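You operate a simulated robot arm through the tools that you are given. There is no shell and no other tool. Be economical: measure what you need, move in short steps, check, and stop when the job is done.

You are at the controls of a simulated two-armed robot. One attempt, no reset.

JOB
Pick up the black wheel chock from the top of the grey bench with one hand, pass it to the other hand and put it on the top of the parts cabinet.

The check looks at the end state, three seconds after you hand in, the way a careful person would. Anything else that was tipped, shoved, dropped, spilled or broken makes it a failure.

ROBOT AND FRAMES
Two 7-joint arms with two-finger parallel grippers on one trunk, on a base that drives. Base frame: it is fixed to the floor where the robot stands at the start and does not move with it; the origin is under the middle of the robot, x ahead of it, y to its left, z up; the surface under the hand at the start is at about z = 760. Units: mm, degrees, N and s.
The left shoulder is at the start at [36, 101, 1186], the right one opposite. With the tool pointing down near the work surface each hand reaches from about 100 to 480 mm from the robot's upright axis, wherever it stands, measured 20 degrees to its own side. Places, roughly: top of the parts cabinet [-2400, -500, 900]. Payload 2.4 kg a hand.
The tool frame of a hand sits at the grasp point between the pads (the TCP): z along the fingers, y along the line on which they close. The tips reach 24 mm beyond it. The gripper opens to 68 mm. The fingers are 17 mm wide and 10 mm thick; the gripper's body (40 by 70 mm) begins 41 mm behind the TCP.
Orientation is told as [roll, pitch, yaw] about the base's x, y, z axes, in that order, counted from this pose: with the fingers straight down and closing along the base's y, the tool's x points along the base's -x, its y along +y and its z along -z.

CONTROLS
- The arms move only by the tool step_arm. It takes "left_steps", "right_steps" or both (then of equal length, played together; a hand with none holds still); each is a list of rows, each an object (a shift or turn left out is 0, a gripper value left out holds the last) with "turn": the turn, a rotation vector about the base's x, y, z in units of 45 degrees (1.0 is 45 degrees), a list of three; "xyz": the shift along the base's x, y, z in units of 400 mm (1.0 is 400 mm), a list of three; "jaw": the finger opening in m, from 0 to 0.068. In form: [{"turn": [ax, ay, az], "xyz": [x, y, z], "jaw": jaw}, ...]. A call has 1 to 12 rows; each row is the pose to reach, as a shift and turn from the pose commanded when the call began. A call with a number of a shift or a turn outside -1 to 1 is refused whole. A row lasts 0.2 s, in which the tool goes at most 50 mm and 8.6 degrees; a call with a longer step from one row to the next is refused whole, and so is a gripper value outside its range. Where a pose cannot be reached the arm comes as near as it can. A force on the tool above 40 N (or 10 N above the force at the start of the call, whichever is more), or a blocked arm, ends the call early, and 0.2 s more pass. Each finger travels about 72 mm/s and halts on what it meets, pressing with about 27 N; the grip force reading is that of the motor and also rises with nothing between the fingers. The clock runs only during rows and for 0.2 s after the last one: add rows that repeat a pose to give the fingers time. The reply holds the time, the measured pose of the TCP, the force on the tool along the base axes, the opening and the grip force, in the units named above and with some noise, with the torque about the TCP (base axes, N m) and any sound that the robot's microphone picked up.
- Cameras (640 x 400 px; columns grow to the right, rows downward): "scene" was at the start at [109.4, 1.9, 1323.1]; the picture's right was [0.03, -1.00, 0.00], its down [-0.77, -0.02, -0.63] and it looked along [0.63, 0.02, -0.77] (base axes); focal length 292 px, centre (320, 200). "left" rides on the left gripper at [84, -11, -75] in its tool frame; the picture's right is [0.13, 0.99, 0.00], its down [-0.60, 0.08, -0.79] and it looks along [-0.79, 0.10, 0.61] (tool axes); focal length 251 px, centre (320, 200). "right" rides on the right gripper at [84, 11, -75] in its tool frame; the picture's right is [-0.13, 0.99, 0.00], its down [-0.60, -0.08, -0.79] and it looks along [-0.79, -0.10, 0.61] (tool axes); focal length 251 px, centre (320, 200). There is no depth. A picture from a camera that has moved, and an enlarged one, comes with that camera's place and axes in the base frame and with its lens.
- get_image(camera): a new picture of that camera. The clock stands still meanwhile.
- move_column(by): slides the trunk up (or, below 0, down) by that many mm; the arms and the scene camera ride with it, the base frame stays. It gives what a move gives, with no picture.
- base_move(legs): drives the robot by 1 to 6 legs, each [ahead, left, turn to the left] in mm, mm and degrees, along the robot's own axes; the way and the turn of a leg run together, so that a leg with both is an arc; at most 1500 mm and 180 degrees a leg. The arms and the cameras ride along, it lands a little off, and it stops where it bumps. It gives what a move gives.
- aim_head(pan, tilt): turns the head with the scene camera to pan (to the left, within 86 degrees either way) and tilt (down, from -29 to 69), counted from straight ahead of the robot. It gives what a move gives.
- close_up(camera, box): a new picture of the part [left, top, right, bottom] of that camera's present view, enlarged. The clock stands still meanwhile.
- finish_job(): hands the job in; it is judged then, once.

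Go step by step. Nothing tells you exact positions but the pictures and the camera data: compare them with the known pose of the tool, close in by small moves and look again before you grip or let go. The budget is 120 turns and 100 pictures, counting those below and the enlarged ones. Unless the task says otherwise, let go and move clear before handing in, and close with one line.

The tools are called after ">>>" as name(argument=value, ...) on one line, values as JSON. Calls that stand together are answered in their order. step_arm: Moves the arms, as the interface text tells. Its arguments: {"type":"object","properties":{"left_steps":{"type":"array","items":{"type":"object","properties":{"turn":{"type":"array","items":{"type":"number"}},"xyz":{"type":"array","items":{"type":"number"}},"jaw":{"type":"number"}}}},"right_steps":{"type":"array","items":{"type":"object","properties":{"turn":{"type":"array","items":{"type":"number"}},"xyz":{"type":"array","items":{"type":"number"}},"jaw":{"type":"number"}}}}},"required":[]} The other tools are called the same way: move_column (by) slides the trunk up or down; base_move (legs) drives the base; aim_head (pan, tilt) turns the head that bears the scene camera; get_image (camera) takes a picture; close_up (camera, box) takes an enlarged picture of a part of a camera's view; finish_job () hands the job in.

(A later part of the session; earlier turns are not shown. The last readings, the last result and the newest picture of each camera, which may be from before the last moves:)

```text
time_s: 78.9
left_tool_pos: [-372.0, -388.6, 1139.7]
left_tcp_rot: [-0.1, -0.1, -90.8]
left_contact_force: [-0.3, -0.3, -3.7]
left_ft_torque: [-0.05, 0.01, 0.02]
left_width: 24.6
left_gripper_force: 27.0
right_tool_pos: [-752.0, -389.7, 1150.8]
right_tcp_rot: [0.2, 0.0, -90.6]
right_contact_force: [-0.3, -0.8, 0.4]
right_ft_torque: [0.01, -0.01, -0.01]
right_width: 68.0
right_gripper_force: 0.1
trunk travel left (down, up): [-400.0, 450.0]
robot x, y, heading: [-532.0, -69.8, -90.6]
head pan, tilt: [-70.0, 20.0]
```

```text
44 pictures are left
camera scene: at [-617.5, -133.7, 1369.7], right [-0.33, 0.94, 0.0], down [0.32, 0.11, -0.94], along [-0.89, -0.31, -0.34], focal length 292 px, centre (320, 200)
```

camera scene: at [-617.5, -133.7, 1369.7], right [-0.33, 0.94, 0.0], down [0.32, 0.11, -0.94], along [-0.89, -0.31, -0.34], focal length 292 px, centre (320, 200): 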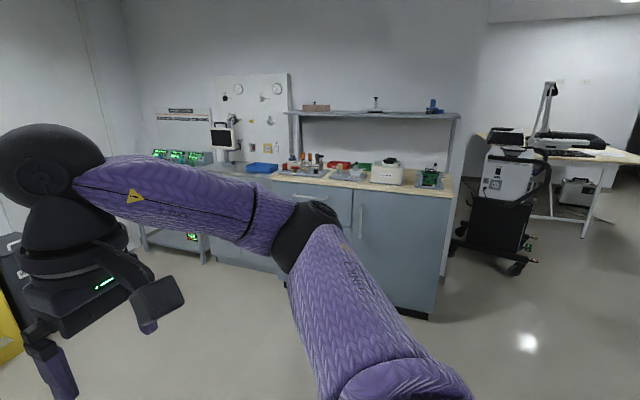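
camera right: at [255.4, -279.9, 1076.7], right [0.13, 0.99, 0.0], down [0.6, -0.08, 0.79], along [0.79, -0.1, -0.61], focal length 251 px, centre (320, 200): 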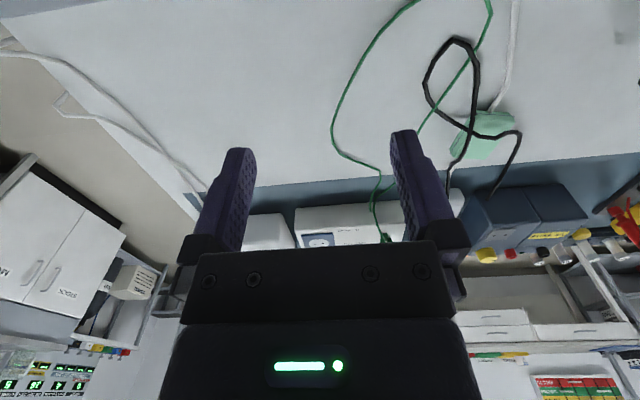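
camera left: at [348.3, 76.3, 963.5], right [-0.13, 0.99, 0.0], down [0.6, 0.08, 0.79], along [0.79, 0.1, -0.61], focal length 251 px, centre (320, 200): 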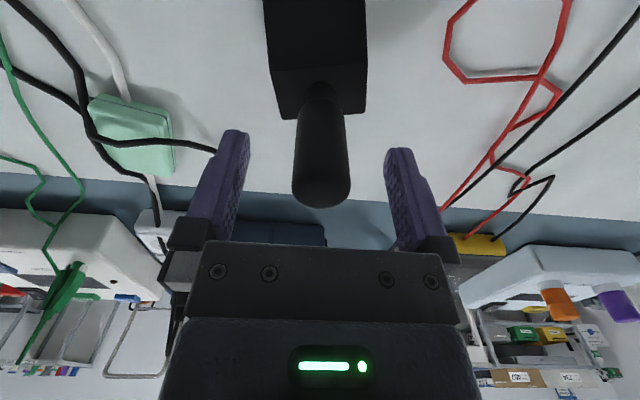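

The cabinet is the blue-grey one with a wooden top, some items on it and a raised shelf. I'll face it and drive nearer to see the free space.

>>> base_move(legs=[[0, 0, -89.5], [600, 350, 0]])

>>> aim_head(pan=0, tilt=25)

>>> get_image(camera="scene")

```text
time_s: 86.5
left_tool_pos: [-1442.0, -578.8, 1138.9]
left_tcp_rot: [0.0, 0.0, 179.8]
left_contact_force: [-0.3, -0.4, -3.0]
left_ft_torque: [-0.04, 0.04, 0.01]
left_width: 24.4
left_gripper_force: 27.3
right_tool_pos: [-1446.3, -198.2, 1151.9]
right_tcp_rot: [0.2, 0.0, 179.8]
right_contact_force: [0.1, 0.9, -0.2]
right_ft_torque: [0.02, 0.0, 0.01]
right_width: 68.1
right_gripper_force: 0.0
trunk travel left (down, up): [-400.0, 450.0]
robot x, y, heading: [-1125.8, -417.0, 180.0]
head pan, tilt: [-70.0, 20.0]
```

```text
time_s: 87.9
left_tool_pos: [-1442.0, -577.6, 1139.0]
left_tcp_rot: [0.0, -0.1, 179.7]
left_contact_force: [1.0, 0.2, -3.0]
left_ft_torque: [0.01, 0.08, -0.02]
left_width: 24.5
left_gripper_force: 27.0
right_tool_pos: [-1446.8, -198.5, 1151.5]
right_tcp_rot: [0.1, -0.1, 179.7]
right_contact_force: [0.2, -0.5, 0.2]
right_ft_torque: [-0.05, 0.02, -0.01]
right_width: 67.7
right_gripper_force: 0.0
trunk travel left (down, up): [-400.0, 450.0]
robot x, y, heading: [-1124.7, -420.6, 179.9]
head pan, tilt: [0.0, 25.0]
```

```text
43 pictures are left
camera scene: at [-1247.6, -417.9, 1361.6], right [0.0, 1.0, 0.0], down [0.42, 0.0, -0.91], along [-0.91, 0.0, -0.42], focal length 292 px, centre (320, 200)
```

scene: 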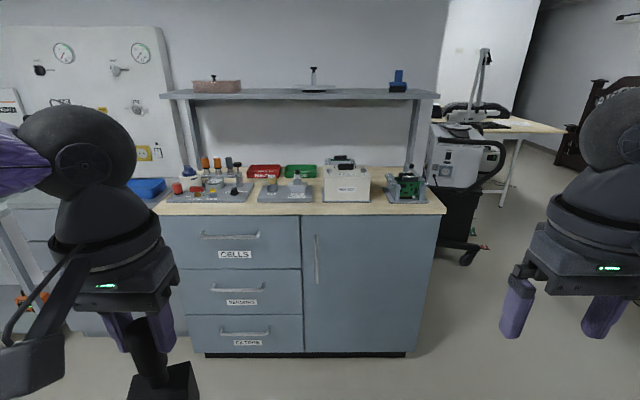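

>>> close_up(camera="scene", box=[140, 60, 460, 230])

```text
2.00 times, centred on (300, 145) of scene
camera zoom: at [-1247.6, -417.9, 1361.6], right [0.0, 1.0, 0.0], down [0.42, 0.0, -0.91], along [-0.91, 0.0, -0.42], focal length 584 px, centre (360, 310)
```

zoom: 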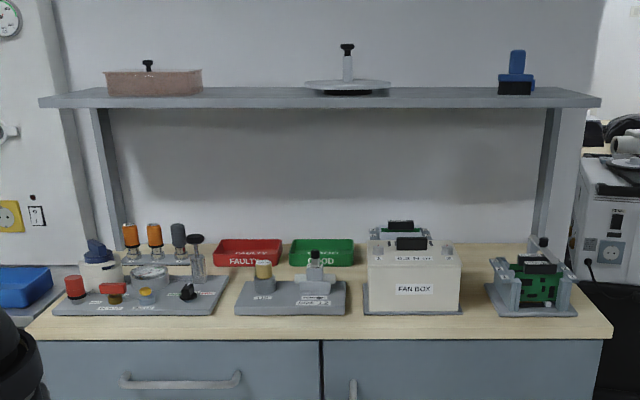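

The free zone is a front strip about 88 mm deep, from x≈−2137 to about −2225. The chock must sit with its long side along the front edge. I'll turn the left hand (and chock) −90° and bring it to the middle for the hand-over.

>>> step_arm(left_steps=[{"turn": [0, 0, -0.17]}, {"turn": [0, 0, -0.34]}, {"turn": [0, 0, -0.51]}, {"turn": [0, 0, -0.68]}, {"turn": [0, 0, -0.85]}, {"turn": [0, 0, -1.0]}, {"turn": [0, 0, -1.0]}])

>>> step_arm(left_steps=[{"turn": [0, 0, -0.17]}, {"turn": [0, 0, -0.34]}, {"turn": [0, 0, -0.51]}, {"turn": [0, 0, -0.68]}, {"turn": [0, 0, -0.85]}, {"turn": [0, 0, -1.0]}, {"turn": [0, 0, -1.0]}])

>>> aim_head(pan=0, tilt=50)

>>> get_image(camera="scene")

```text
time_s: 89.5
left_tool_pos: [-1442.6, -578.6, 1139.5]
left_tcp_rot: [0.0, -0.1, 134.7]
left_contact_force: [0.4, 0.1, -3.9]
left_ft_torque: [0.04, 0.02, -0.02]
left_width: 24.5
left_gripper_force: 26.6
right_tool_pos: [-1445.0, -199.4, 1151.2]
right_tcp_rot: [0.1, -0.1, 179.7]
right_contact_force: [0.0, -0.3, 0.3]
right_ft_torque: [0.03, -0.05, -0.04]
right_width: 68.1
right_gripper_force: 0.0
trunk travel left (down, up): [-400.0, 450.0]
robot x, y, heading: [-1126.2, -417.3, 179.8]
head pan, tilt: [0.0, 25.0]
```

```text
time_s: 91.1
left_tool_pos: [-1442.8, -579.0, 1139.1]
left_tcp_rot: [0.0, -0.1, 89.7]
left_contact_force: [0.7, -0.2, -1.8]
left_ft_torque: [0.08, 0.0, 0.0]
left_width: 24.5
left_gripper_force: 26.7
right_tool_pos: [-1446.3, -199.2, 1150.8]
right_tcp_rot: [0.1, 0.1, 179.6]
right_contact_force: [-1.1, -0.3, 0.4]
right_ft_torque: [0.01, 0.0, 0.02]
right_width: 68.0
right_gripper_force: 0.0
trunk travel left (down, up): [-400.0, 450.0]
robot x, y, heading: [-1121.2, -416.6, 179.8]
head pan, tilt: [0.0, 25.0]
```

```text
time_s: 92.0
left_tool_pos: [-1442.5, -578.8, 1137.6]
left_tcp_rot: [0.0, -0.2, 89.8]
left_contact_force: [0.4, 0.1, -2.8]
left_ft_torque: [0.06, 0.0, -0.03]
left_width: 24.8
left_gripper_force: 27.3
right_tool_pos: [-1445.8, -199.3, 1151.1]
right_tcp_rot: [0.2, 0.1, 179.7]
right_contact_force: [-1.4, -0.2, -0.5]
right_ft_torque: [-0.01, 0.02, 0.05]
right_width: 68.0
right_gripper_force: 0.0
trunk travel left (down, up): [-400.0, 450.0]
robot x, y, heading: [-1123.6, -418.7, 179.8]
head pan, tilt: [0.0, 50.0]
```

```text
41 pictures are left
camera scene: at [-1232.5, -418.1, 1324.1], right [0.0, 1.0, 0.0], down [0.77, 0.0, -0.64], along [-0.64, 0.0, -0.77], focal length 292 px, centre (320, 200)
```

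scene: 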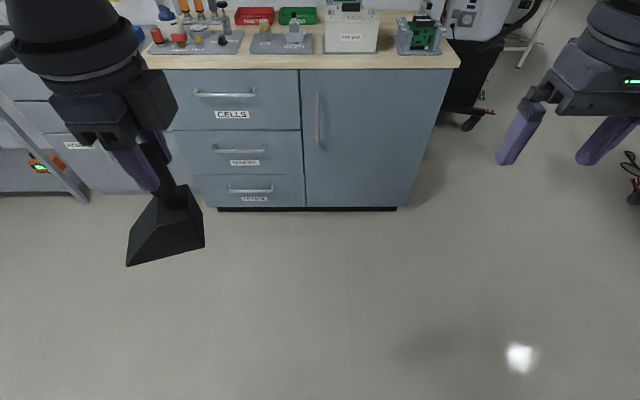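

The chock is now turned with its slope to the robot's left. I'll bring the left hand to the middle and tilt the right hand 60° forward.

>>> step_arm(left_steps=[{"xyz": [-0.02, 0.06, -0.04]}, {"xyz": [-0.04, 0.12, -0.08]}, {"xyz": [-0.07, 0.19, -0.12]}, {"xyz": [-0.1, 0.26, -0.16]}, {"xyz": [-0.12, 0.32, -0.2]}, {"xyz": [-0.1325, 0.345, -0.2225]}, {"xyz": [-0.1325, 0.345, -0.2225]}], right_steps=[{"turn": [0, 0.17, 0]}, {"turn": [0, 0.34, 0]}, {"turn": [0, 0.51, 0]}, {"turn": [0, 0.68, 0]}, {"turn": [0, 0.85, 0]}, {"turn": [0, 1.0, 0]}, {"turn": [0, 1.0, 0]}])

>>> step_arm(right_steps=[{"turn": [0, 0.17, 0], "xyz": [0.05, 0, -0.06]}, {"turn": [0, 0.333, 0], "xyz": [0.09, 0, -0.12]}, {"turn": [0, 0.333, 0], "xyz": [0.09, 0, -0.2]}, {"turn": [0, 0.333, 0], "xyz": [0.09, 0, -0.23]}, {"turn": [0, 0.333, 0], "xyz": [0.09, 0, -0.23]}])

>>> get_image(camera="scene")

>>> get_image(camera="right")

```text
time_s: 93.6
left_tool_pos: [-1466.8, -494.2, 1059.0]
left_tcp_rot: [0.0, -0.1, 89.7]
left_contact_force: [0.6, 0.3, -2.3]
left_ft_torque: [0.05, 0.04, 0.0]
left_width: 24.4
left_gripper_force: 27.1
left hand out of reach, approached as far as the arm can: row 4, 5, 6, 7
right_tool_pos: [-1446.4, -198.4, 1151.0]
right_tcp_rot: [0.2, -45.1, 179.7]
right_contact_force: [0.7, -0.8, 0.2]
right_ft_torque: [-0.01, 0.0, 0.0]
right_width: 68.1
right_gripper_force: 0.0
trunk travel left (down, up): [-400.0, 450.0]
robot x, y, heading: [-1124.6, -418.3, 180.1]
head pan, tilt: [0.0, 50.0]
```

```text
time_s: 94.8
left_tool_pos: [-1468.3, -494.6, 1059.6]
left_tcp_rot: [0.0, -0.2, 89.8]
left_contact_force: [0.3, 0.0, -3.9]
left_ft_torque: [0.07, -0.02, -0.01]
left_width: 24.4
left_gripper_force: 26.7
right_tool_pos: [-1467.6, -165.6, 1052.4]
right_tcp_rot: [0.6, -60.0, 179.4]
right_contact_force: [-0.2, -0.5, -0.4]
right_ft_torque: [-0.02, 0.0, 0.01]
right_width: 68.4
right_gripper_force: 0.0
right hand out of reach, approached as far as the arm can: row 1, 2, 3, 4, 5
trunk travel left (down, up): [-400.0, 450.0]
robot x, y, heading: [-1127.1, -420.0, 179.8]
head pan, tilt: [0.0, 50.0]
```

```text
40 pictures are left
camera scene: at [-1232.4, -417.9, 1324.1], right [0.0, 1.0, 0.0], down [0.77, 0.0, -0.64], along [-0.64, 0.0, -0.77], focal length 292 px, centre (320, 200)
```

scene: 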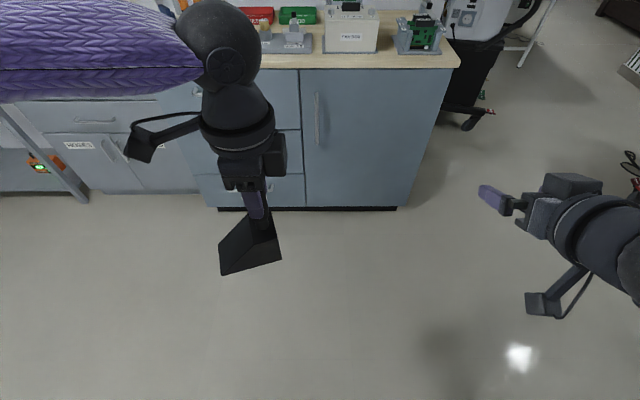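

```text
39 pictures are left
camera right: at [-1360.2, -176.0, 1016.8], right [-0.07, -0.99, 0.12], down [0.38, 0.08, 0.92], along [-0.92, 0.1, 0.38], focal length 251 px, centre (320, 200)
```

right: 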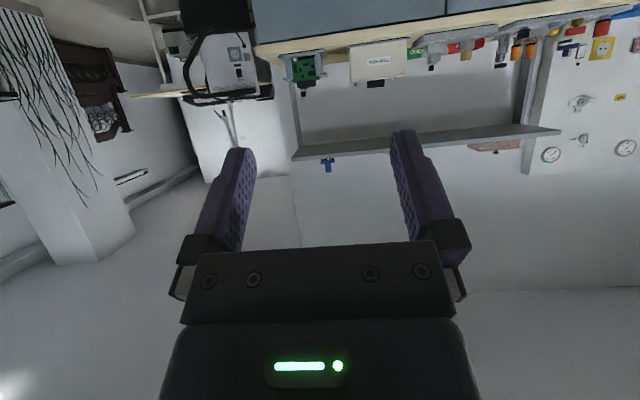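

Both arms are near their limits in that pose. Rotating the whole hand-over frame 45° to the left suits both, so the right tool will point forward-left. I'll turn both hands +45°.

>>> step_arm(left_steps=[{"turn": [0, 0, 0.17]}, {"turn": [0, 0, 0.34]}, {"turn": [0, 0, 0.51]}, {"turn": [0, 0, 0.68]}, {"turn": [0, 0, 0.85]}, {"turn": [0, 0, 1.0]}, {"turn": [0, 0, 1.0]}], right_steps=[{"turn": [0, 0, 0.17]}, {"turn": [0, 0, 0.34]}, {"turn": [0, 0, 0.51]}, {"turn": [0, 0, 0.68]}, {"turn": [0, 0, 0.85]}, {"turn": [0, 0, 1.0]}, {"turn": [0, 0, 1.0]}])

>>> step_arm(left_steps=[{"xyz": [-0.02, 0.03, -0.01]}, {"xyz": [-0.05, 0.08, -0.024]}, {"xyz": [-0.0675, 0.11, -0.024]}, {"xyz": [-0.0675, 0.11, -0.024]}])

>>> get_image(camera="scene")

```text
time_s: 96.4
left_tool_pos: [-1467.1, -492.5, 1058.4]
left_tcp_rot: [-0.1, -0.2, 134.9]
left_contact_force: [-0.5, 0.5, -3.0]
left_ft_torque: [0.03, 0.06, -0.02]
left_width: 24.4
left_gripper_force: 26.4
right_tool_pos: [-1465.7, -163.7, 1052.0]
right_tcp_rot: [0.5, -60.0, -135.5]
right_contact_force: [1.0, -1.2, -0.3]
right_ft_torque: [-0.01, 0.0, 0.04]
right_width: 68.0
right_gripper_force: 0.0
trunk travel left (down, up): [-400.0, 450.0]
robot x, y, heading: [-1125.9, -420.2, 179.5]
head pan, tilt: [0.0, 50.0]
```

```text
time_s: 97.4
left_tool_pos: [-1470.1, -495.1, 1053.9]
left_tcp_rot: [0.0, -0.1, 134.8]
left_contact_force: [0.1, 0.1, -3.6]
left_ft_torque: [0.05, 0.04, -0.02]
left_width: 24.7
left_gripper_force: 26.7
left hand out of reach, approached as far as the arm can: row 1, 2, 3, 4
right_tool_pos: [-1466.5, -164.1, 1053.8]
right_tcp_rot: [0.6, -60.1, -135.5]
right_contact_force: [-0.6, -0.6, -0.7]
right_ft_torque: [0.0, 0.03, 0.0]
right_width: 68.0
right_gripper_force: 0.1
trunk travel left (down, up): [-400.0, 450.0]
robot x, y, heading: [-1124.5, -417.0, 180.0]
head pan, tilt: [0.0, 50.0]
```

```text
38 pictures are left
camera scene: at [-1232.4, -417.9, 1324.1], right [0.0, 1.0, 0.0], down [0.77, 0.0, -0.64], along [-0.64, 0.0, -0.77], focal length 292 px, centre (320, 200)
```

scene: 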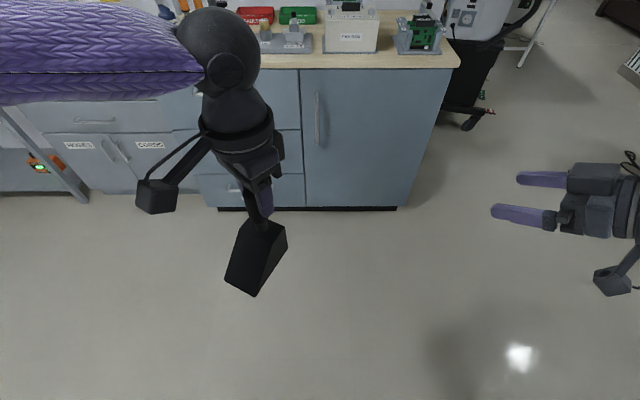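

The left hand seems limited across the midline at this distance. I'll try closer to the body.

>>> step_arm(left_steps=[{"xyz": [0.08, 0, 0]}, {"xyz": [0.16, 0, 0]}, {"xyz": [0.16, 0.06, 0]}, {"xyz": [0.16, 0.12, 0]}, {"xyz": [0.16, 0.18, 0]}, {"xyz": [0.16, 0.18, 0]}])

```text
time_s: 98.8
left_tool_pos: [-1398.7, -470.1, 1061.0]
left_tcp_rot: [0.0, -0.1, 134.8]
left_contact_force: [-0.1, 0.0, -3.5]
left_ft_torque: [0.02, 0.08, -0.04]
left_width: 24.7
left_gripper_force: 27.4
left hand out of reach, approached as far as the arm can: row 4, 5, 6
right_tool_pos: [-1467.4, -164.0, 1052.9]
right_tcp_rot: [0.6, -59.9, -135.5]
right_contact_force: [-0.2, -0.1, 0.1]
right_ft_torque: [0.03, 0.01, 0.02]
right_width: 67.8
right_gripper_force: 0.1
trunk travel left (down, up): [-400.0, 450.0]
robot x, y, heading: [-1124.7, -415.6, 179.7]
head pan, tilt: [0.0, 50.0]
```

I'll settle at robot-frame (310, 62), lower the hands slightly, and add 15° of yaw to both. Then I'll bring the right hand to a pre-grasp point about 90 mm short of the peg.

>>> step_arm(left_steps=[{"turn": [0, 0, 0.17], "xyz": [-0.045, -0.0125, -0.05]}, {"turn": [0, 0, 0.333], "xyz": [-0.09, -0.025, -0.1]}, {"turn": [0, 0, 0.333], "xyz": [-0.09, -0.025, -0.15]}, {"turn": [0, 0, 0.333], "xyz": [-0.09, -0.025, -0.15]}], right_steps=[{"turn": [0, 0, 0.17]}, {"turn": [0, 0, 0.333]}, {"turn": [0, 0, 0.333]}, {"turn": [0, 0, 0.333]}])

>>> step_arm(right_steps=[{"xyz": [0.04, -0.1, -0.02]}, {"xyz": [0.08, -0.2, -0.04]}, {"xyz": [0.11, -0.3, -0.06]}, {"xyz": [0.14, -0.4, -0.08]}, {"xyz": [0.14, -0.4, -0.08]}])

>>> get_image(camera="scene")

>>> get_image(camera="right")

```text
time_s: 99.8
left_tool_pos: [-1431.4, -491.6, 1005.7]
left_tcp_rot: [0.0, 0.0, 149.8]
left_contact_force: [-0.7, -0.5, -2.8]
left_ft_torque: [0.01, 0.08, 0.01]
left_width: 24.5
left_gripper_force: 27.0
left hand out of reach, approached as far as the arm can: row 2, 3, 4
right_tool_pos: [-1467.1, -162.0, 1052.5]
right_tcp_rot: [0.5, -60.1, -120.6]
right_contact_force: [0.4, 0.1, 0.6]
right_ft_torque: [0.01, 0.0, 0.0]
right_width: 68.2
right_gripper_force: 0.1
trunk travel left (down, up): [-400.0, 450.0]
robot x, y, heading: [-1129.5, -415.1, 179.7]
head pan, tilt: [0.0, 50.0]
```

```text
time_s: 101.0
left_tool_pos: [-1431.0, -491.8, 1005.1]
left_tcp_rot: [0.0, -0.2, 149.9]
left_contact_force: [0.1, -0.5, -3.9]
left_ft_torque: [0.01, 0.08, 0.0]
left_width: 24.6
left_gripper_force: 27.2
right_tool_pos: [-1410.8, -321.9, 1022.6]
right_tcp_rot: [0.5, -59.9, -120.6]
right_contact_force: [0.1, 0.2, -0.4]
right_ft_torque: [0.01, -0.02, 0.0]
right_width: 68.0
right_gripper_force: 0.1
trunk travel left (down, up): [-400.0, 450.0]
robot x, y, heading: [-1122.4, -418.6, 180.0]
head pan, tilt: [0.0, 50.0]
```

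```text
37 pictures are left
camera scene: at [-1232.4, -418.0, 1324.1], right [0.0, 1.0, 0.0], down [0.77, 0.0, -0.64], along [-0.64, 0.0, -0.77], focal length 292 px, centre (320, 200)
```

scene: 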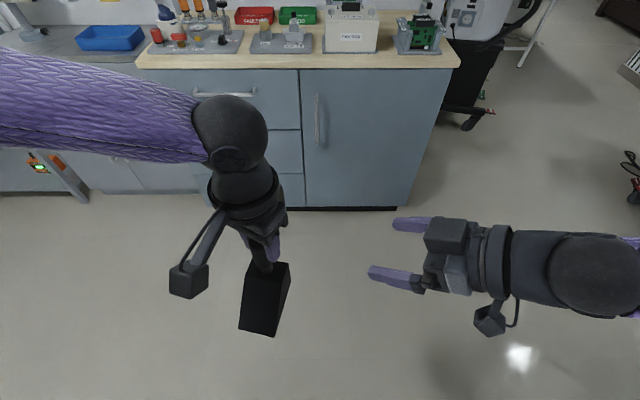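

```text
36 pictures are left
camera right: at [-1347.5, -234.3, 987.6], right [0.82, -0.55, 0.12], down [0.12, 0.37, 0.92], along [-0.55, -0.74, 0.38], focal length 251 px, centre (320, 200)
```

right: 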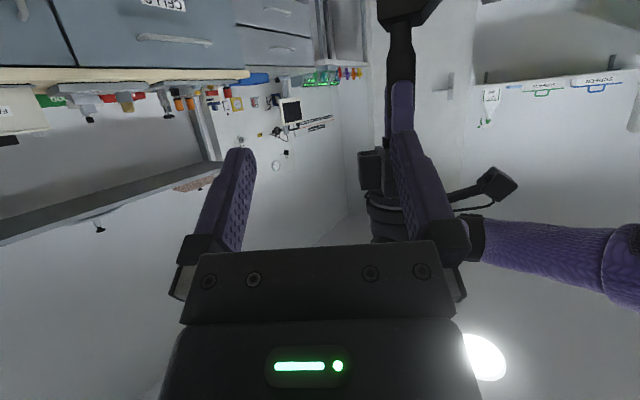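

The exposed lower part of the peg is visible between the left fingertips and the chock. I'll move the right hand to the pre-grasp point on its approach line.

>>> step_arm(right_steps=[{"xyz": [0.02, -0.08, -0.01]}, {"xyz": [0.04, -0.17, -0.02]}, {"xyz": [0.047, -0.26, -0.034]}, {"xyz": [0.047, -0.26, -0.034]}])

>>> get_image(camera="right")

>>> close_up(camera="scene", box=[160, 160, 480, 360])

```text
time_s: 102.0
left_tool_pos: [-1431.8, -491.8, 1006.7]
left_tcp_rot: [0.0, -0.2, 149.8]
left_contact_force: [-0.6, -1.0, -4.2]
left_ft_torque: [0.03, 0.05, 0.03]
left_width: 24.8
left_gripper_force: 27.0
right_tool_pos: [-1417.3, -404.6, 1059.3]
right_tcp_rot: [0.8, -59.9, -120.7]
right_contact_force: [-0.6, -1.2, -0.5]
right_ft_torque: [-0.03, 0.01, -0.01]
right_width: 67.9
right_gripper_force: 0.1
right hand out of reach, approached as far as the arm can: row 1, 2, 3, 4
trunk travel left (down, up): [-400.0, 450.0]
robot x, y, heading: [-1125.6, -416.9, 179.8]
head pan, tilt: [0.0, 50.0]
```

```text
35 pictures are left
camera right: at [-1355.5, -317.3, 1025.0], right [0.83, -0.55, 0.12], down [0.12, 0.37, 0.92], along [-0.55, -0.75, 0.37], focal length 251 px, centre (320, 200)
```

right: 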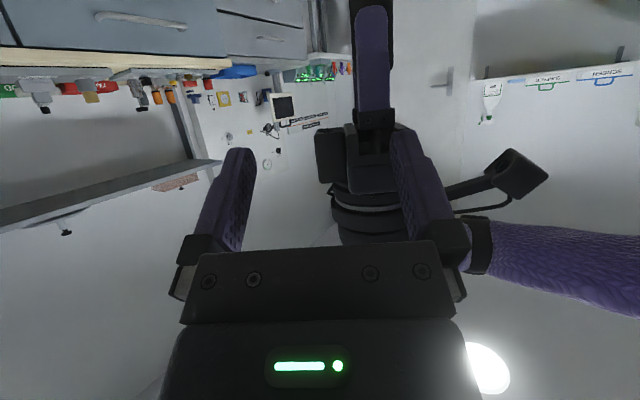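

```text
2.00 times, centred on (320, 260) of scene
camera zoom: at [-1232.4, -417.9, 1324.1], right [0.0, 1.0, 0.0], down [0.77, 0.0, -0.64], along [-0.64, 0.0, -0.77], focal length 584 px, centre (320, 80)
```

zoom: 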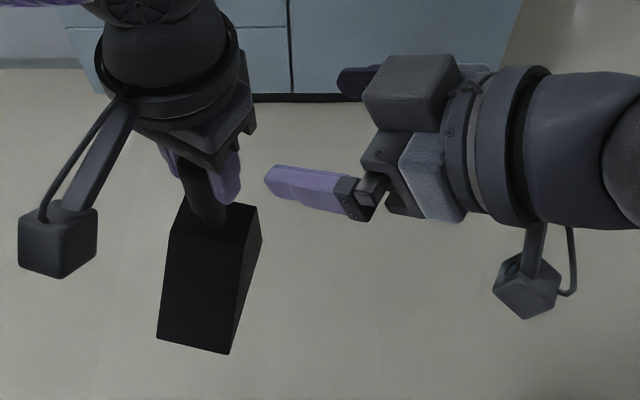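

The right wrist is folded too close to its shoulder there. I'll raise the trunk 150 mm and lower both hands by the same amount, which gives both arms more room.

>>> move_column(by=150)

>>> step_arm(left_steps=[{"xyz": [0, 0, -0.1]}, {"xyz": [0, 0, -0.2]}, {"xyz": [0, 0, -0.3]}, {"xyz": [0, 0, -0.375]}, {"xyz": [0, 0, -0.375]}], right_steps=[{"xyz": [0, 0, -0.1]}, {"xyz": [0, 0, -0.2]}, {"xyz": [0, 0, -0.3]}, {"xyz": [0, 0, -0.375]}, {"xyz": [0, 0, -0.375]}])

>>> step_arm(left_steps=[{"xyz": [-0.04, 0.02, 0]}, {"xyz": [-0.09, 0.05, 0]}, {"xyz": [-0.12, 0.08, 0]}, {"xyz": [-0.12, 0.08, 0]}])

```text
time_s: 103.8
left_tool_pos: [-1428.2, -491.6, 1166.9]
left_tcp_rot: [1.0, -2.0, 149.6]
left_contact_force: [0.7, 0.3, -2.8]
left_ft_torque: [0.01, 0.06, 0.0]
left_width: 24.5
left_gripper_force: 27.3
right_tool_pos: [-1416.0, -402.7, 1215.1]
right_tcp_rot: [-1.1, -60.3, -119.0]
right_contact_force: [-0.3, -0.7, -0.3]
right_ft_torque: [0.0, -0.02, -0.01]
right_width: 67.9
right_gripper_force: 0.1
trunk travel left (down, up): [-550.0, 300.0]
robot x, y, heading: [-1123.2, -416.1, 179.8]
head pan, tilt: [0.0, 50.0]
```

```text
time_s: 105.0
left_tool_pos: [-1408.1, -546.2, 1075.4]
left_tcp_rot: [1.0, -2.2, 149.7]
left_contact_force: [-0.2, 0.4, -3.0]
left_ft_torque: [0.01, 0.06, 0.01]
left_width: 24.6
left_gripper_force: 26.9
left hand out of reach, approached as far as the arm can: row 1, 2, 3, 4, 5
right_tool_pos: [-1419.3, -336.5, 1173.2]
right_tcp_rot: [-1.0, -60.2, -119.0]
right_contact_force: [0.1, -0.5, 0.3]
right_ft_torque: [0.0, 0.02, 0.01]
right_width: 67.9
right_gripper_force: 0.0
right hand out of reach, approached as far as the arm can: row 1, 2, 3, 4, 5
trunk travel left (down, up): [-550.0, 300.0]
robot x, y, heading: [-1123.3, -416.3, 179.7]
head pan, tilt: [0.0, 50.0]
```

```text
time_s: 106.0
left_tool_pos: [-1439.9, -541.5, 1094.8]
left_tcp_rot: [1.0, -2.2, 149.7]
left_contact_force: [0.0, -0.6, -4.0]
left_ft_torque: [-0.01, 0.04, 0.0]
left_width: 24.7
left_gripper_force: 26.7
left hand out of reach, approached as far as the arm can: row 1, 2, 3, 4
right_tool_pos: [-1420.4, -336.9, 1175.1]
right_tcp_rot: [-1.1, -60.2, -119.1]
right_contact_force: [0.1, 0.2, 0.2]
right_ft_torque: [-0.02, 0.03, -0.01]
right_width: 68.2
right_gripper_force: 0.2
trunk travel left (down, up): [-550.0, 300.0]
robot x, y, heading: [-1126.5, -421.0, 179.8]
head pan, tilt: [0.0, 50.0]
```

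Lower is worse: the inner limit eases with height. I'll raise both hands to about shoulder height and try inward again.

>>> step_arm(left_steps=[{"xyz": [0, 0, 0.1]}, {"xyz": [0, 0, 0.2]}, {"xyz": [0, 0, 0.3]}, {"xyz": [0, 0, 0.4]}, {"xyz": [0, 0, 0.5]}, {"xyz": [0, 0, 0.55]}, {"xyz": [0, 0, 0.55]}], right_steps=[{"xyz": [0, 0, 0.1]}, {"xyz": [0, 0, 0.2]}, {"xyz": [0, 0, 0.3]}, {"xyz": [0, 0, 0.35]}, {"xyz": [0, 0, 0.35]}, {"xyz": [0, 0, 0.35]}, {"xyz": [0, 0, 0.35]}])

>>> step_arm(left_steps=[{"xyz": [-0.02, 0.1, 0]}, {"xyz": [-0.04, 0.2, 0]}, {"xyz": [-0.04, 0.26, 0]}, {"xyz": [-0.04, 0.26, 0]}])

>>> get_image(camera="scene")

```text
time_s: 107.6
left_tool_pos: [-1438.5, -540.2, 1317.8]
left_tcp_rot: [0.9, -1.9, 149.7]
left_contact_force: [-0.4, -1.3, -2.9]
left_ft_torque: [0.01, 0.03, -0.02]
left_width: 24.3
left_gripper_force: 26.9
right_tool_pos: [-1421.6, -338.0, 1314.4]
right_tcp_rot: [-1.3, -60.3, -119.0]
right_contact_force: [-1.0, -0.3, -0.2]
right_ft_torque: [0.0, 0.0, 0.02]
right_width: 68.0
right_gripper_force: 0.0
trunk travel left (down, up): [-550.0, 300.0]
robot x, y, heading: [-1124.0, -417.8, 179.7]
head pan, tilt: [0.0, 50.0]
```

```text
time_s: 108.6
left_tool_pos: [-1447.5, -491.5, 1296.8]
left_tcp_rot: [1.0, -2.1, 149.8]
left_contact_force: [-0.1, 0.4, -3.0]
left_ft_torque: [0.02, 0.06, 0.0]
left_width: 24.6
left_gripper_force: 27.0
left hand out of reach, approached as far as the arm can: row 2, 3, 4
right_tool_pos: [-1421.6, -337.0, 1314.1]
right_tcp_rot: [-1.2, -60.3, -119.0]
right_contact_force: [-1.0, -0.2, 0.0]
right_ft_torque: [-0.02, -0.01, -0.01]
right_width: 67.6
right_gripper_force: 0.0
trunk travel left (down, up): [-550.0, 300.0]
robot x, y, heading: [-1126.8, -416.1, 180.2]
head pan, tilt: [0.0, 50.0]
```

```text
33 pictures are left
camera scene: at [-1217.5, -418.2, 1474.7], right [0.0, 1.0, 0.0], down [0.77, 0.0, -0.64], along [-0.64, 0.0, -0.77], focal length 292 px, centre (320, 200)
```

scene: 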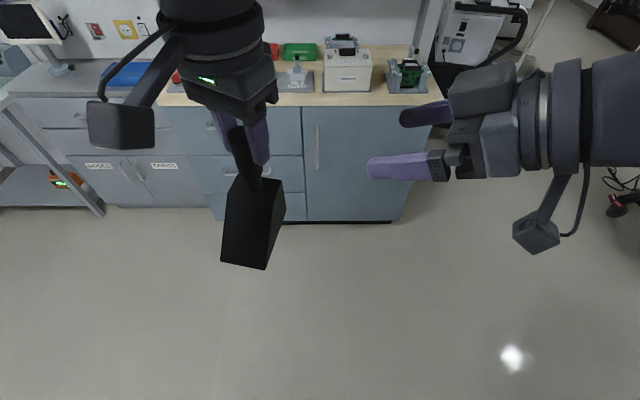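

The left hand's inner limit is about 75 mm left of the midline. So the right tool should point straight left, with the left hand at zero yaw. I'll turn both by about 30° more.

>>> step_arm(left_steps=[{"turn": [-0.003, -0.05, 0.15]}, {"turn": [-0.003, -0.05, 0.32]}, {"turn": [-0.003, -0.05, 0.49]}, {"turn": [-0.003, -0.05, 0.667]}, {"turn": [-0.003, -0.05, 0.667]}], right_steps=[{"turn": [0, 0, 0.16]}, {"turn": [0, 0, 0.32]}, {"turn": [0, 0, 0.48]}, {"turn": [0, 0, 0.645]}, {"turn": [0, 0, 0.645]}])

>>> step_arm(right_steps=[{"xyz": [-0.02, -0.06, -0.01]}, {"xyz": [-0.04, -0.12, -0.02]}, {"xyz": [-0.065, -0.195, -0.035]}, {"xyz": [-0.065, -0.195, -0.035]}])

>>> get_image(camera="right")

>>> get_image(camera="scene")

```text
time_s: 109.8
left_tool_pos: [-1446.6, -497.8, 1303.9]
left_tcp_rot: [0.5, 0.2, 179.9]
left_contact_force: [-0.2, -0.6, -3.8]
left_ft_torque: [-0.01, 0.05, 0.01]
left_width: 24.5
left_gripper_force: 27.0
left hand out of reach, approached as far as the arm can: row 1, 2, 3, 4, 5
right_tool_pos: [-1421.3, -337.3, 1315.5]
right_tcp_rot: [-1.2, -60.2, -89.9]
right_contact_force: [0.0, -0.6, 0.4]
right_ft_torque: [0.01, 0.02, -0.01]
right_width: 68.0
right_gripper_force: 0.0
trunk travel left (down, up): [-550.0, 300.0]
robot x, y, heading: [-1126.0, -418.7, 179.9]
head pan, tilt: [0.0, 50.0]
```

```text
time_s: 110.8
left_tool_pos: [-1447.6, -497.5, 1304.0]
left_tcp_rot: [0.5, 0.1, 179.9]
left_contact_force: [0.3, 0.4, -3.4]
left_ft_torque: [-0.01, 0.01, -0.02]
left_width: 24.6
left_gripper_force: 27.0
right_tool_pos: [-1447.6, -417.0, 1300.0]
right_tcp_rot: [-1.1, -60.3, -89.8]
right_contact_force: [0.0, 0.8, -0.7]
right_ft_torque: [-0.06, 0.01, -0.01]
right_width: 68.1
right_gripper_force: 0.1
trunk travel left (down, up): [-550.0, 300.0]
robot x, y, heading: [-1126.4, -414.5, 179.8]
head pan, tilt: [0.0, 50.0]
```

```text
32 pictures are left
camera right: at [-1435.5, -309.2, 1265.0], right [0.99, -0.08, 0.1], down [-0.06, 0.39, 0.92], along [-0.11, -0.92, 0.38], focal length 251 px, centre (320, 200)
```

right: 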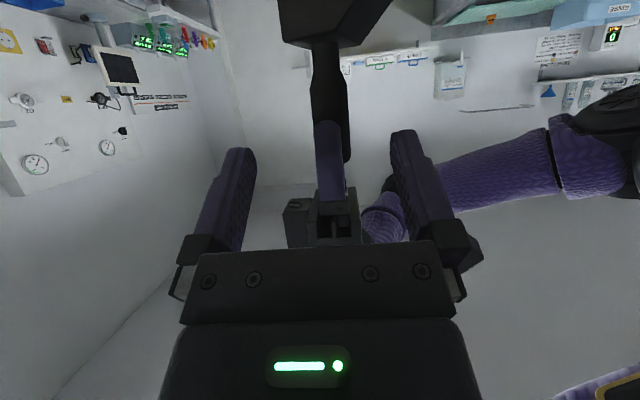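

```text
31 pictures are left
camera scene: at [-1217.1, -417.9, 1474.8], right [0.0, 1.0, 0.0], down [0.77, 0.0, -0.64], along [-0.64, 0.0, -0.77], focal length 292 px, centre (320, 200)
```

scene: 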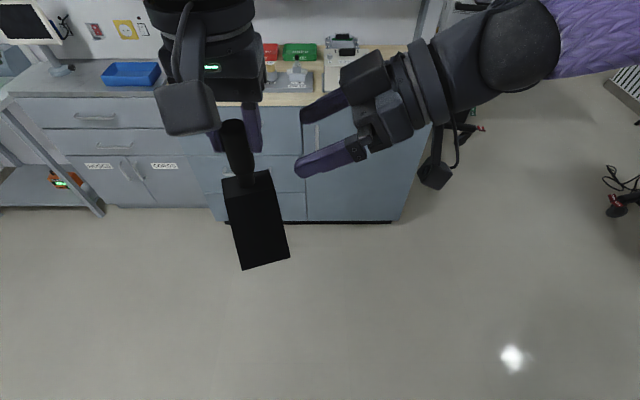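

The alignment looks right: the peg's exposed lower part is centred between the right fingers. I'll slide in along the approach.

>>> step_arm(right_steps=[{"xyz": [0, -0.04, -0.02]}, {"xyz": [0, -0.08, -0.04]}, {"xyz": [0, -0.12, -0.06]}, {"xyz": [0, -0.15, -0.075]}, {"xyz": [0, -0.15, -0.075]}])

>>> get_image(camera="right")

>>> close_up(camera="scene", box=[150, 50, 410, 280])

```text
time_s: 112.0
left_tool_pos: [-1447.6, -499.1, 1304.0]
left_tcp_rot: [0.4, 0.1, 179.9]
left_contact_force: [0.3, -0.2, -3.8]
left_ft_torque: [-0.02, 0.04, 0.0]
left_width: 24.7
left_gripper_force: 26.6
right_tool_pos: [-1436.6, -452.2, 1272.5]
right_tcp_rot: [-1.2, -60.4, -90.0]
right_contact_force: [0.6, 0.5, -0.3]
right_ft_torque: [0.0, 0.03, 0.02]
right_width: 68.1
right_gripper_force: 0.0
right hand out of reach, approached as far as the arm can: row 2, 3, 4, 5
trunk travel left (down, up): [-550.0, 300.0]
robot x, y, heading: [-1128.0, -420.1, 180.0]
head pan, tilt: [0.0, 50.0]
```

```text
30 pictures are left
camera right: at [-1423.3, -344.0, 1235.8], right [0.99, -0.08, 0.1], down [-0.06, 0.39, 0.92], along [-0.11, -0.92, 0.38], focal length 251 px, centre (320, 200)
```

right: 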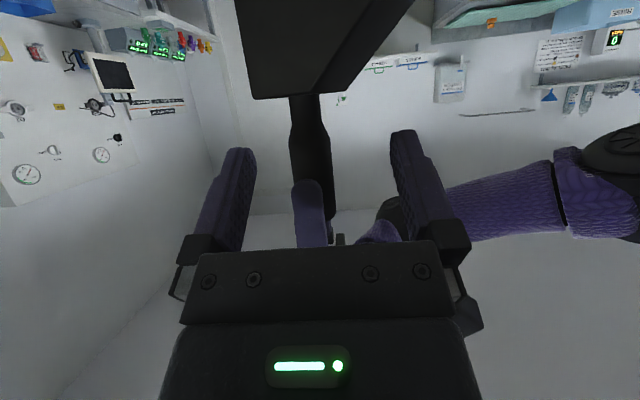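

```text
1.74 times, centred on (280, 165) of scene
camera zoom: at [-1217.6, -418.1, 1474.7], right [0.0, 1.0, 0.0], down [0.77, 0.0, -0.64], along [-0.64, 0.0, -0.77], focal length 508 px, centre (390, 261)
```

zoom: 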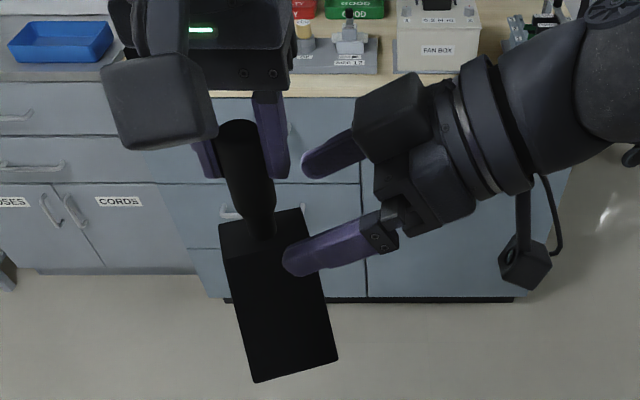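

The right hand is 38 mm short of the peg at this distance from the body. I'll back it off slightly, bring both hands closer to the body where the crossing limit is wider, and retry.

>>> step_arm(left_steps=[{"xyz": [0, 0, 0]}, {"xyz": [0.04, 0, 0]}, {"xyz": [0.1, 0.01, 0]}, {"xyz": [0.16, 0.04, 0]}, {"xyz": [0.16, 0.09, 0]}, {"xyz": [0.16, 0.09, 0]}], right_steps=[{"xyz": [0, 0.09, 0.05]}, {"xyz": [0.02, 0.14, 0.07]}, {"xyz": [0.07, 0.17, 0.07]}, {"xyz": [0.13, 0.17, 0.07]}, {"xyz": [0.13, 0.17, 0.07]}, {"xyz": [0.13, 0.17, 0.07]}])

```text
time_s: 113.4
left_tool_pos: [-1384.9, -476.0, 1306.0]
left_tcp_rot: [0.7, 0.1, 179.7]
left_contact_force: [-0.5, -0.2, -3.4]
left_ft_torque: [0.0, 0.07, 0.0]
left_width: 24.5
left_gripper_force: 26.9
left hand out of reach, approached as far as the arm can: row 5, 6
right_tool_pos: [-1384.1, -382.3, 1302.5]
right_tcp_rot: [-1.2, -60.4, -90.0]
right_contact_force: [0.2, -0.6, 0.4]
right_ft_torque: [0.02, -0.01, 0.02]
right_width: 68.1
right_gripper_force: 0.0
trunk travel left (down, up): [-550.0, 300.0]
robot x, y, heading: [-1126.1, -416.5, 179.9]
head pan, tilt: [0.0, 50.0]
```

>>> step_arm(right_steps=[{"xyz": [0, -0.06, -0.03]}, {"xyz": [0, -0.12, -0.06]}, {"xyz": [0, -0.16, -0.075]}, {"xyz": [0, -0.19, -0.08]}, {"xyz": [0, -0.217, -0.081]}, {"xyz": [0, -0.217, -0.081]}])

>>> get_image(camera="right")

>>> get_image(camera="left")

```text
time_s: 114.7
left_tool_pos: [-1386.6, -478.1, 1304.1]
left_tcp_rot: [1.3, 0.2, 179.9]
left_contact_force: [-1.8, -15.0, -2.3]
left_ft_torque: [0.28, -0.01, -0.07]
left_width: 24.4
left_gripper_force: 26.7
right_tool_pos: [-1385.8, -469.0, 1267.0]
right_tcp_rot: [-0.9, -60.3, -90.5]
right_contact_force: [2.3, 14.1, -0.5]
right_ft_torque: [-0.84, 0.14, 0.08]
right_width: 68.0
right_gripper_force: 0.0
trunk travel left (down, up): [-550.0, 300.0]
robot x, y, heading: [-1127.7, -415.8, 179.6]
head pan, tilt: [0.0, 50.0]
stopped in row 6 (left hand): the force on the tool passed its limit at 43 N (the readings are from after the stop); the commanded pose is now the measured one
```

```text
28 pictures are left
camera right: at [-1372.3, -361.0, 1231.7], right [0.99, -0.08, 0.1], down [-0.06, 0.39, 0.92], along [-0.12, -0.92, 0.38], focal length 251 px, centre (320, 200)
```

right: 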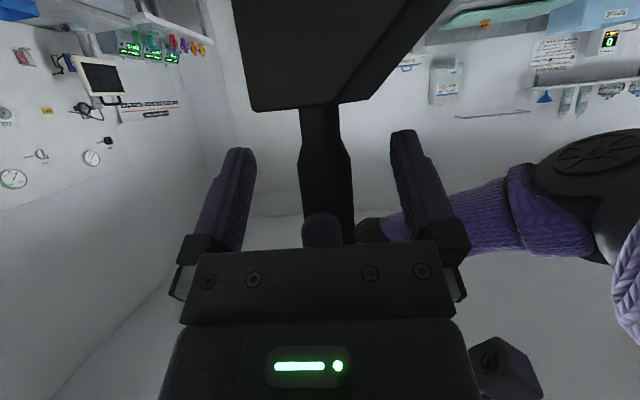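

```text
27 pictures are left
camera left: at [-1303.2, -466.3, 1379.7], right [0.13, -0.99, 0.02], down [-0.61, -0.06, 0.79], along [-0.78, -0.11, -0.61], focal length 251 px, centre (320, 200)
```

left: 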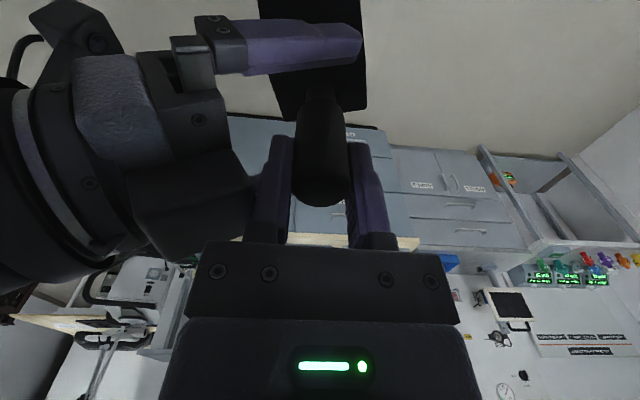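

The right palm touched a left fingertip, with the peg 9 mm beyond the TCP. I'll back off about 6 mm, which still leaves the peg well within the pads, and check that the force vanishes.

>>> step_arm(right_steps=[{"xyz": [0, 0.014, 0.004]}, {"xyz": [0, 0.014, 0.004]}])

>>> get_image(camera="right")

```text
time_s: 115.3
left_tool_pos: [-1386.7, -477.9, 1306.0]
left_tcp_rot: [1.1, 0.1, 179.8]
left_contact_force: [-0.1, 0.1, -3.1]
left_ft_torque: [-0.03, 0.05, -0.01]
left_width: 24.4
left_gripper_force: 26.5
right_tool_pos: [-1385.3, -462.9, 1268.1]
right_tcp_rot: [-1.0, -60.4, -90.3]
right_contact_force: [-0.9, 0.1, -0.7]
right_ft_torque: [-0.01, -0.01, 0.01]
right_width: 68.1
right_gripper_force: 0.1
trunk travel left (down, up): [-550.0, 300.0]
robot x, y, heading: [-1122.1, -419.8, 180.0]
head pan, tilt: [0.0, 50.0]
```

```text
26 pictures are left
camera right: at [-1372.3, -355.9, 1233.5], right [0.99, -0.08, 0.1], down [-0.06, 0.39, 0.92], along [-0.12, -0.92, 0.38], focal length 251 px, centre (320, 200)
```

right: 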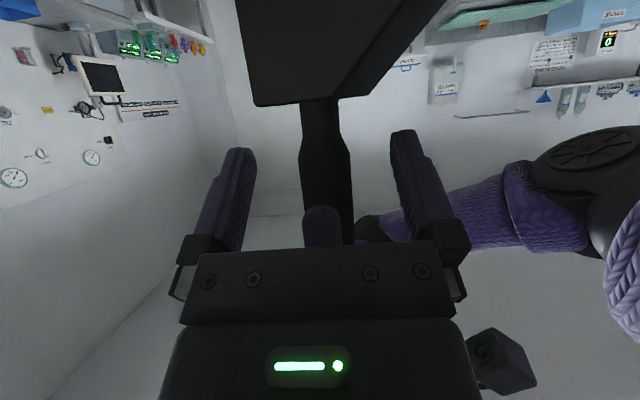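

The force is gone. I'll raise the right hand 5 mm so the pads sit fully on the thick part of the peg, then close it.

>>> step_arm(right_steps=[{"xyz": [0, 0, 0.0125]}, {"xyz": [0, 0, 0.0125]}, {"xyz": [0, 0, 0.0125], "jaw": 0.045}, {"xyz": [0, 0, 0.0125], "jaw": 0.015}, {"xyz": [0, 0, 0.0125], "jaw": 0.015}, {"xyz": [0, 0, 0.0125], "jaw": 0.015}, {"xyz": [0, 0, 0.0125], "jaw": 0.015}])

>>> get_image(camera="right")

>>> get_image(camera="left")

```text
time_s: 116.9
left_tool_pos: [-1387.3, -479.5, 1304.9]
left_tcp_rot: [1.1, 0.1, 180.0]
left_contact_force: [-20.9, -2.5, -6.7]
left_ft_torque: [-0.12, 0.49, -0.01]
left_width: 24.5
left_gripper_force: 26.9
right_tool_pos: [-1384.2, -462.6, 1274.8]
right_tcp_rot: [-1.0, -60.2, -90.1]
right_contact_force: [20.6, 2.9, 0.5]
right_ft_torque: [-0.09, 0.24, 0.28]
right_width: 25.4
right_gripper_force: 27.2
trunk travel left (down, up): [-550.0, 300.0]
robot x, y, heading: [-1122.3, -417.6, 179.8]
head pan, tilt: [0.0, 50.0]
```

```text
25 pictures are left
camera right: at [-1371.8, -355.9, 1238.4], right [0.99, -0.08, 0.1], down [-0.06, 0.39, 0.92], along [-0.11, -0.92, 0.38], focal length 251 px, centre (320, 200)
```

right: 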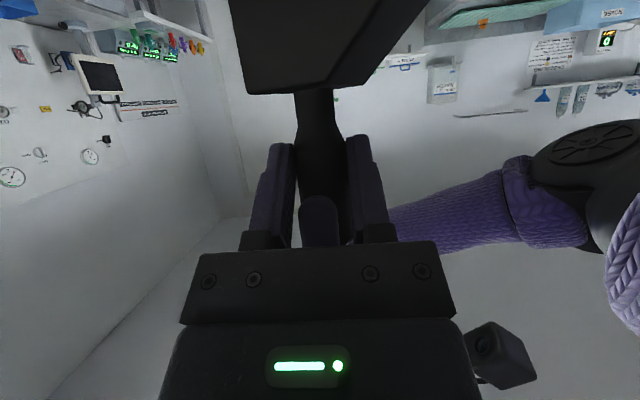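

```text
24 pictures are left
camera left: at [-1303.4, -466.0, 1379.7], right [0.13, -0.99, 0.02], down [-0.61, -0.06, 0.79], along [-0.79, -0.11, -0.61], focal length 251 px, centre (320, 200)
```

left: 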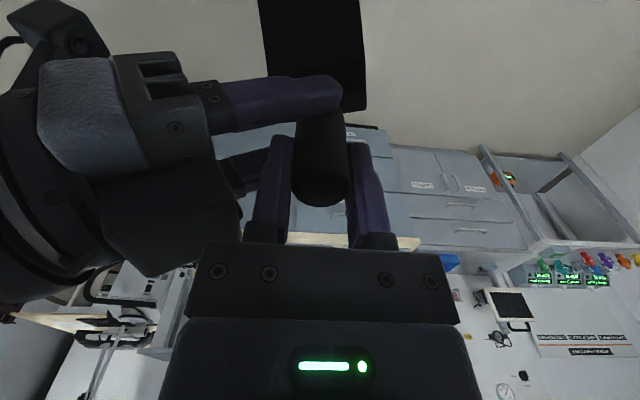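

Both hands hold the peg, with about 20 N of internal force along x. I'll relax that, then open the left jaw only a few mm since the right palm is close, and lift it straight up.

>>> step_arm(right_steps=[{"xyz": [0.005, 0, 0]}, {"xyz": [0.005, 0, 0]}])

>>> step_arm(left_steps=[{"jaw": 0.028}, {"jaw": 0.032}, {"jaw": 0.032}])

```text
time_s: 117.5
left_tool_pos: [-1385.4, -476.1, 1305.2]
left_tcp_rot: [1.0, 0.2, 179.7]
left_contact_force: [-7.1, 2.7, 0.9]
left_ft_torque: [0.05, 0.6, -0.07]
left_width: 24.6
left_gripper_force: 26.6
right_tool_pos: [-1383.8, -463.5, 1274.1]
right_tcp_rot: [-0.9, -60.2, -90.3]
right_contact_force: [7.4, -5.1, -1.4]
right_ft_torque: [0.2, -0.36, 0.19]
right_width: 25.0
right_gripper_force: 27.3
trunk travel left (down, up): [-550.0, 300.0]
robot x, y, heading: [-1124.8, -418.5, 179.7]
head pan, tilt: [0.0, 50.0]
```

```text
time_s: 118.3
left_tool_pos: [-1386.0, -478.2, 1304.7]
left_tcp_rot: [1.2, 0.3, 179.8]
left_contact_force: [0.6, 0.1, -0.1]
left_ft_torque: [0.02, 0.01, 0.0]
left_width: 32.1
left_gripper_force: 0.1
right_tool_pos: [-1382.4, -463.1, 1274.1]
right_tcp_rot: [-1.0, -60.4, -90.3]
right_contact_force: [-0.6, -0.3, -0.2]
right_ft_torque: [0.06, 0.16, -0.07]
right_width: 25.1
right_gripper_force: 26.7
trunk travel left (down, up): [-550.0, 300.0]
robot x, y, heading: [-1124.6, -418.0, 179.8]
head pan, tilt: [0.0, 50.0]
```

The left hand is free. I'll lift it straight up and away.

>>> step_arm(left_steps=[{"xyz": [0, 0, 0.03]}, {"xyz": [0, 0, 0.08]}, {"xyz": [0, 0, 0.14]}, {"xyz": [0, -0.06, 0.2]}, {"xyz": [0, -0.16, 0.2]}, {"xyz": [0, -0.26, 0.2]}, {"xyz": [0, -0.3, 0.2]}, {"xyz": [0, -0.3, 0.2]}])

>>> get_image(camera="scene")

>>> get_image(camera="right")

```text
time_s: 120.1
left_tool_pos: [-1384.9, -597.9, 1385.3]
left_tcp_rot: [1.0, 0.2, 179.8]
left_contact_force: [0.0, 0.5, -1.1]
left_ft_torque: [-0.02, -0.02, 0.0]
left_width: 32.0
left_gripper_force: 0.0
left hand out of reach, approached as far as the arm can: row 2, 3
right_tool_pos: [-1382.8, -463.5, 1273.6]
right_tcp_rot: [-1.0, -60.3, -90.3]
right_contact_force: [1.6, 0.5, -0.9]
right_ft_torque: [0.05, -0.12, 0.08]
right_width: 25.2
right_gripper_force: 27.2
trunk travel left (down, up): [-550.0, 300.0]
robot x, y, heading: [-1126.0, -421.0, 179.5]
head pan, tilt: [0.0, 50.0]
```

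```text
23 pictures are left
camera scene: at [-1217.3, -418.1, 1474.8], right [0.0, 1.0, 0.0], down [0.77, 0.0, -0.64], along [-0.64, 0.0, -0.77], focal length 292 px, centre (320, 200)
```

scene: 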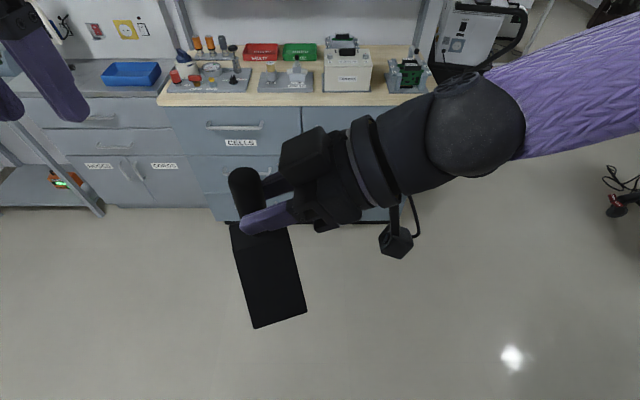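

```text
22 pictures are left
camera right: at [-1370.3, -355.6, 1238.7], right [0.99, -0.08, 0.1], down [-0.06, 0.39, 0.92], along [-0.12, -0.92, 0.38], focal length 251 px, centre (320, 200)
```

right: 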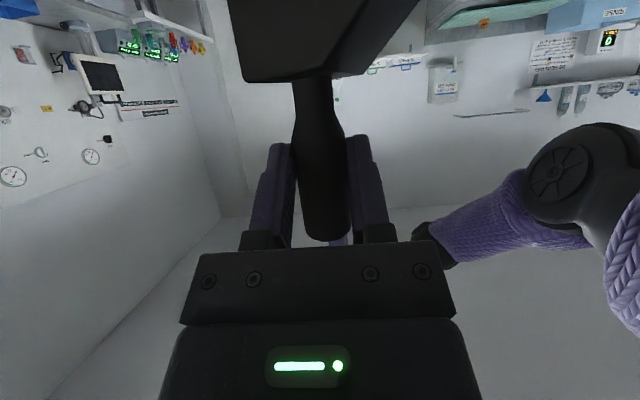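

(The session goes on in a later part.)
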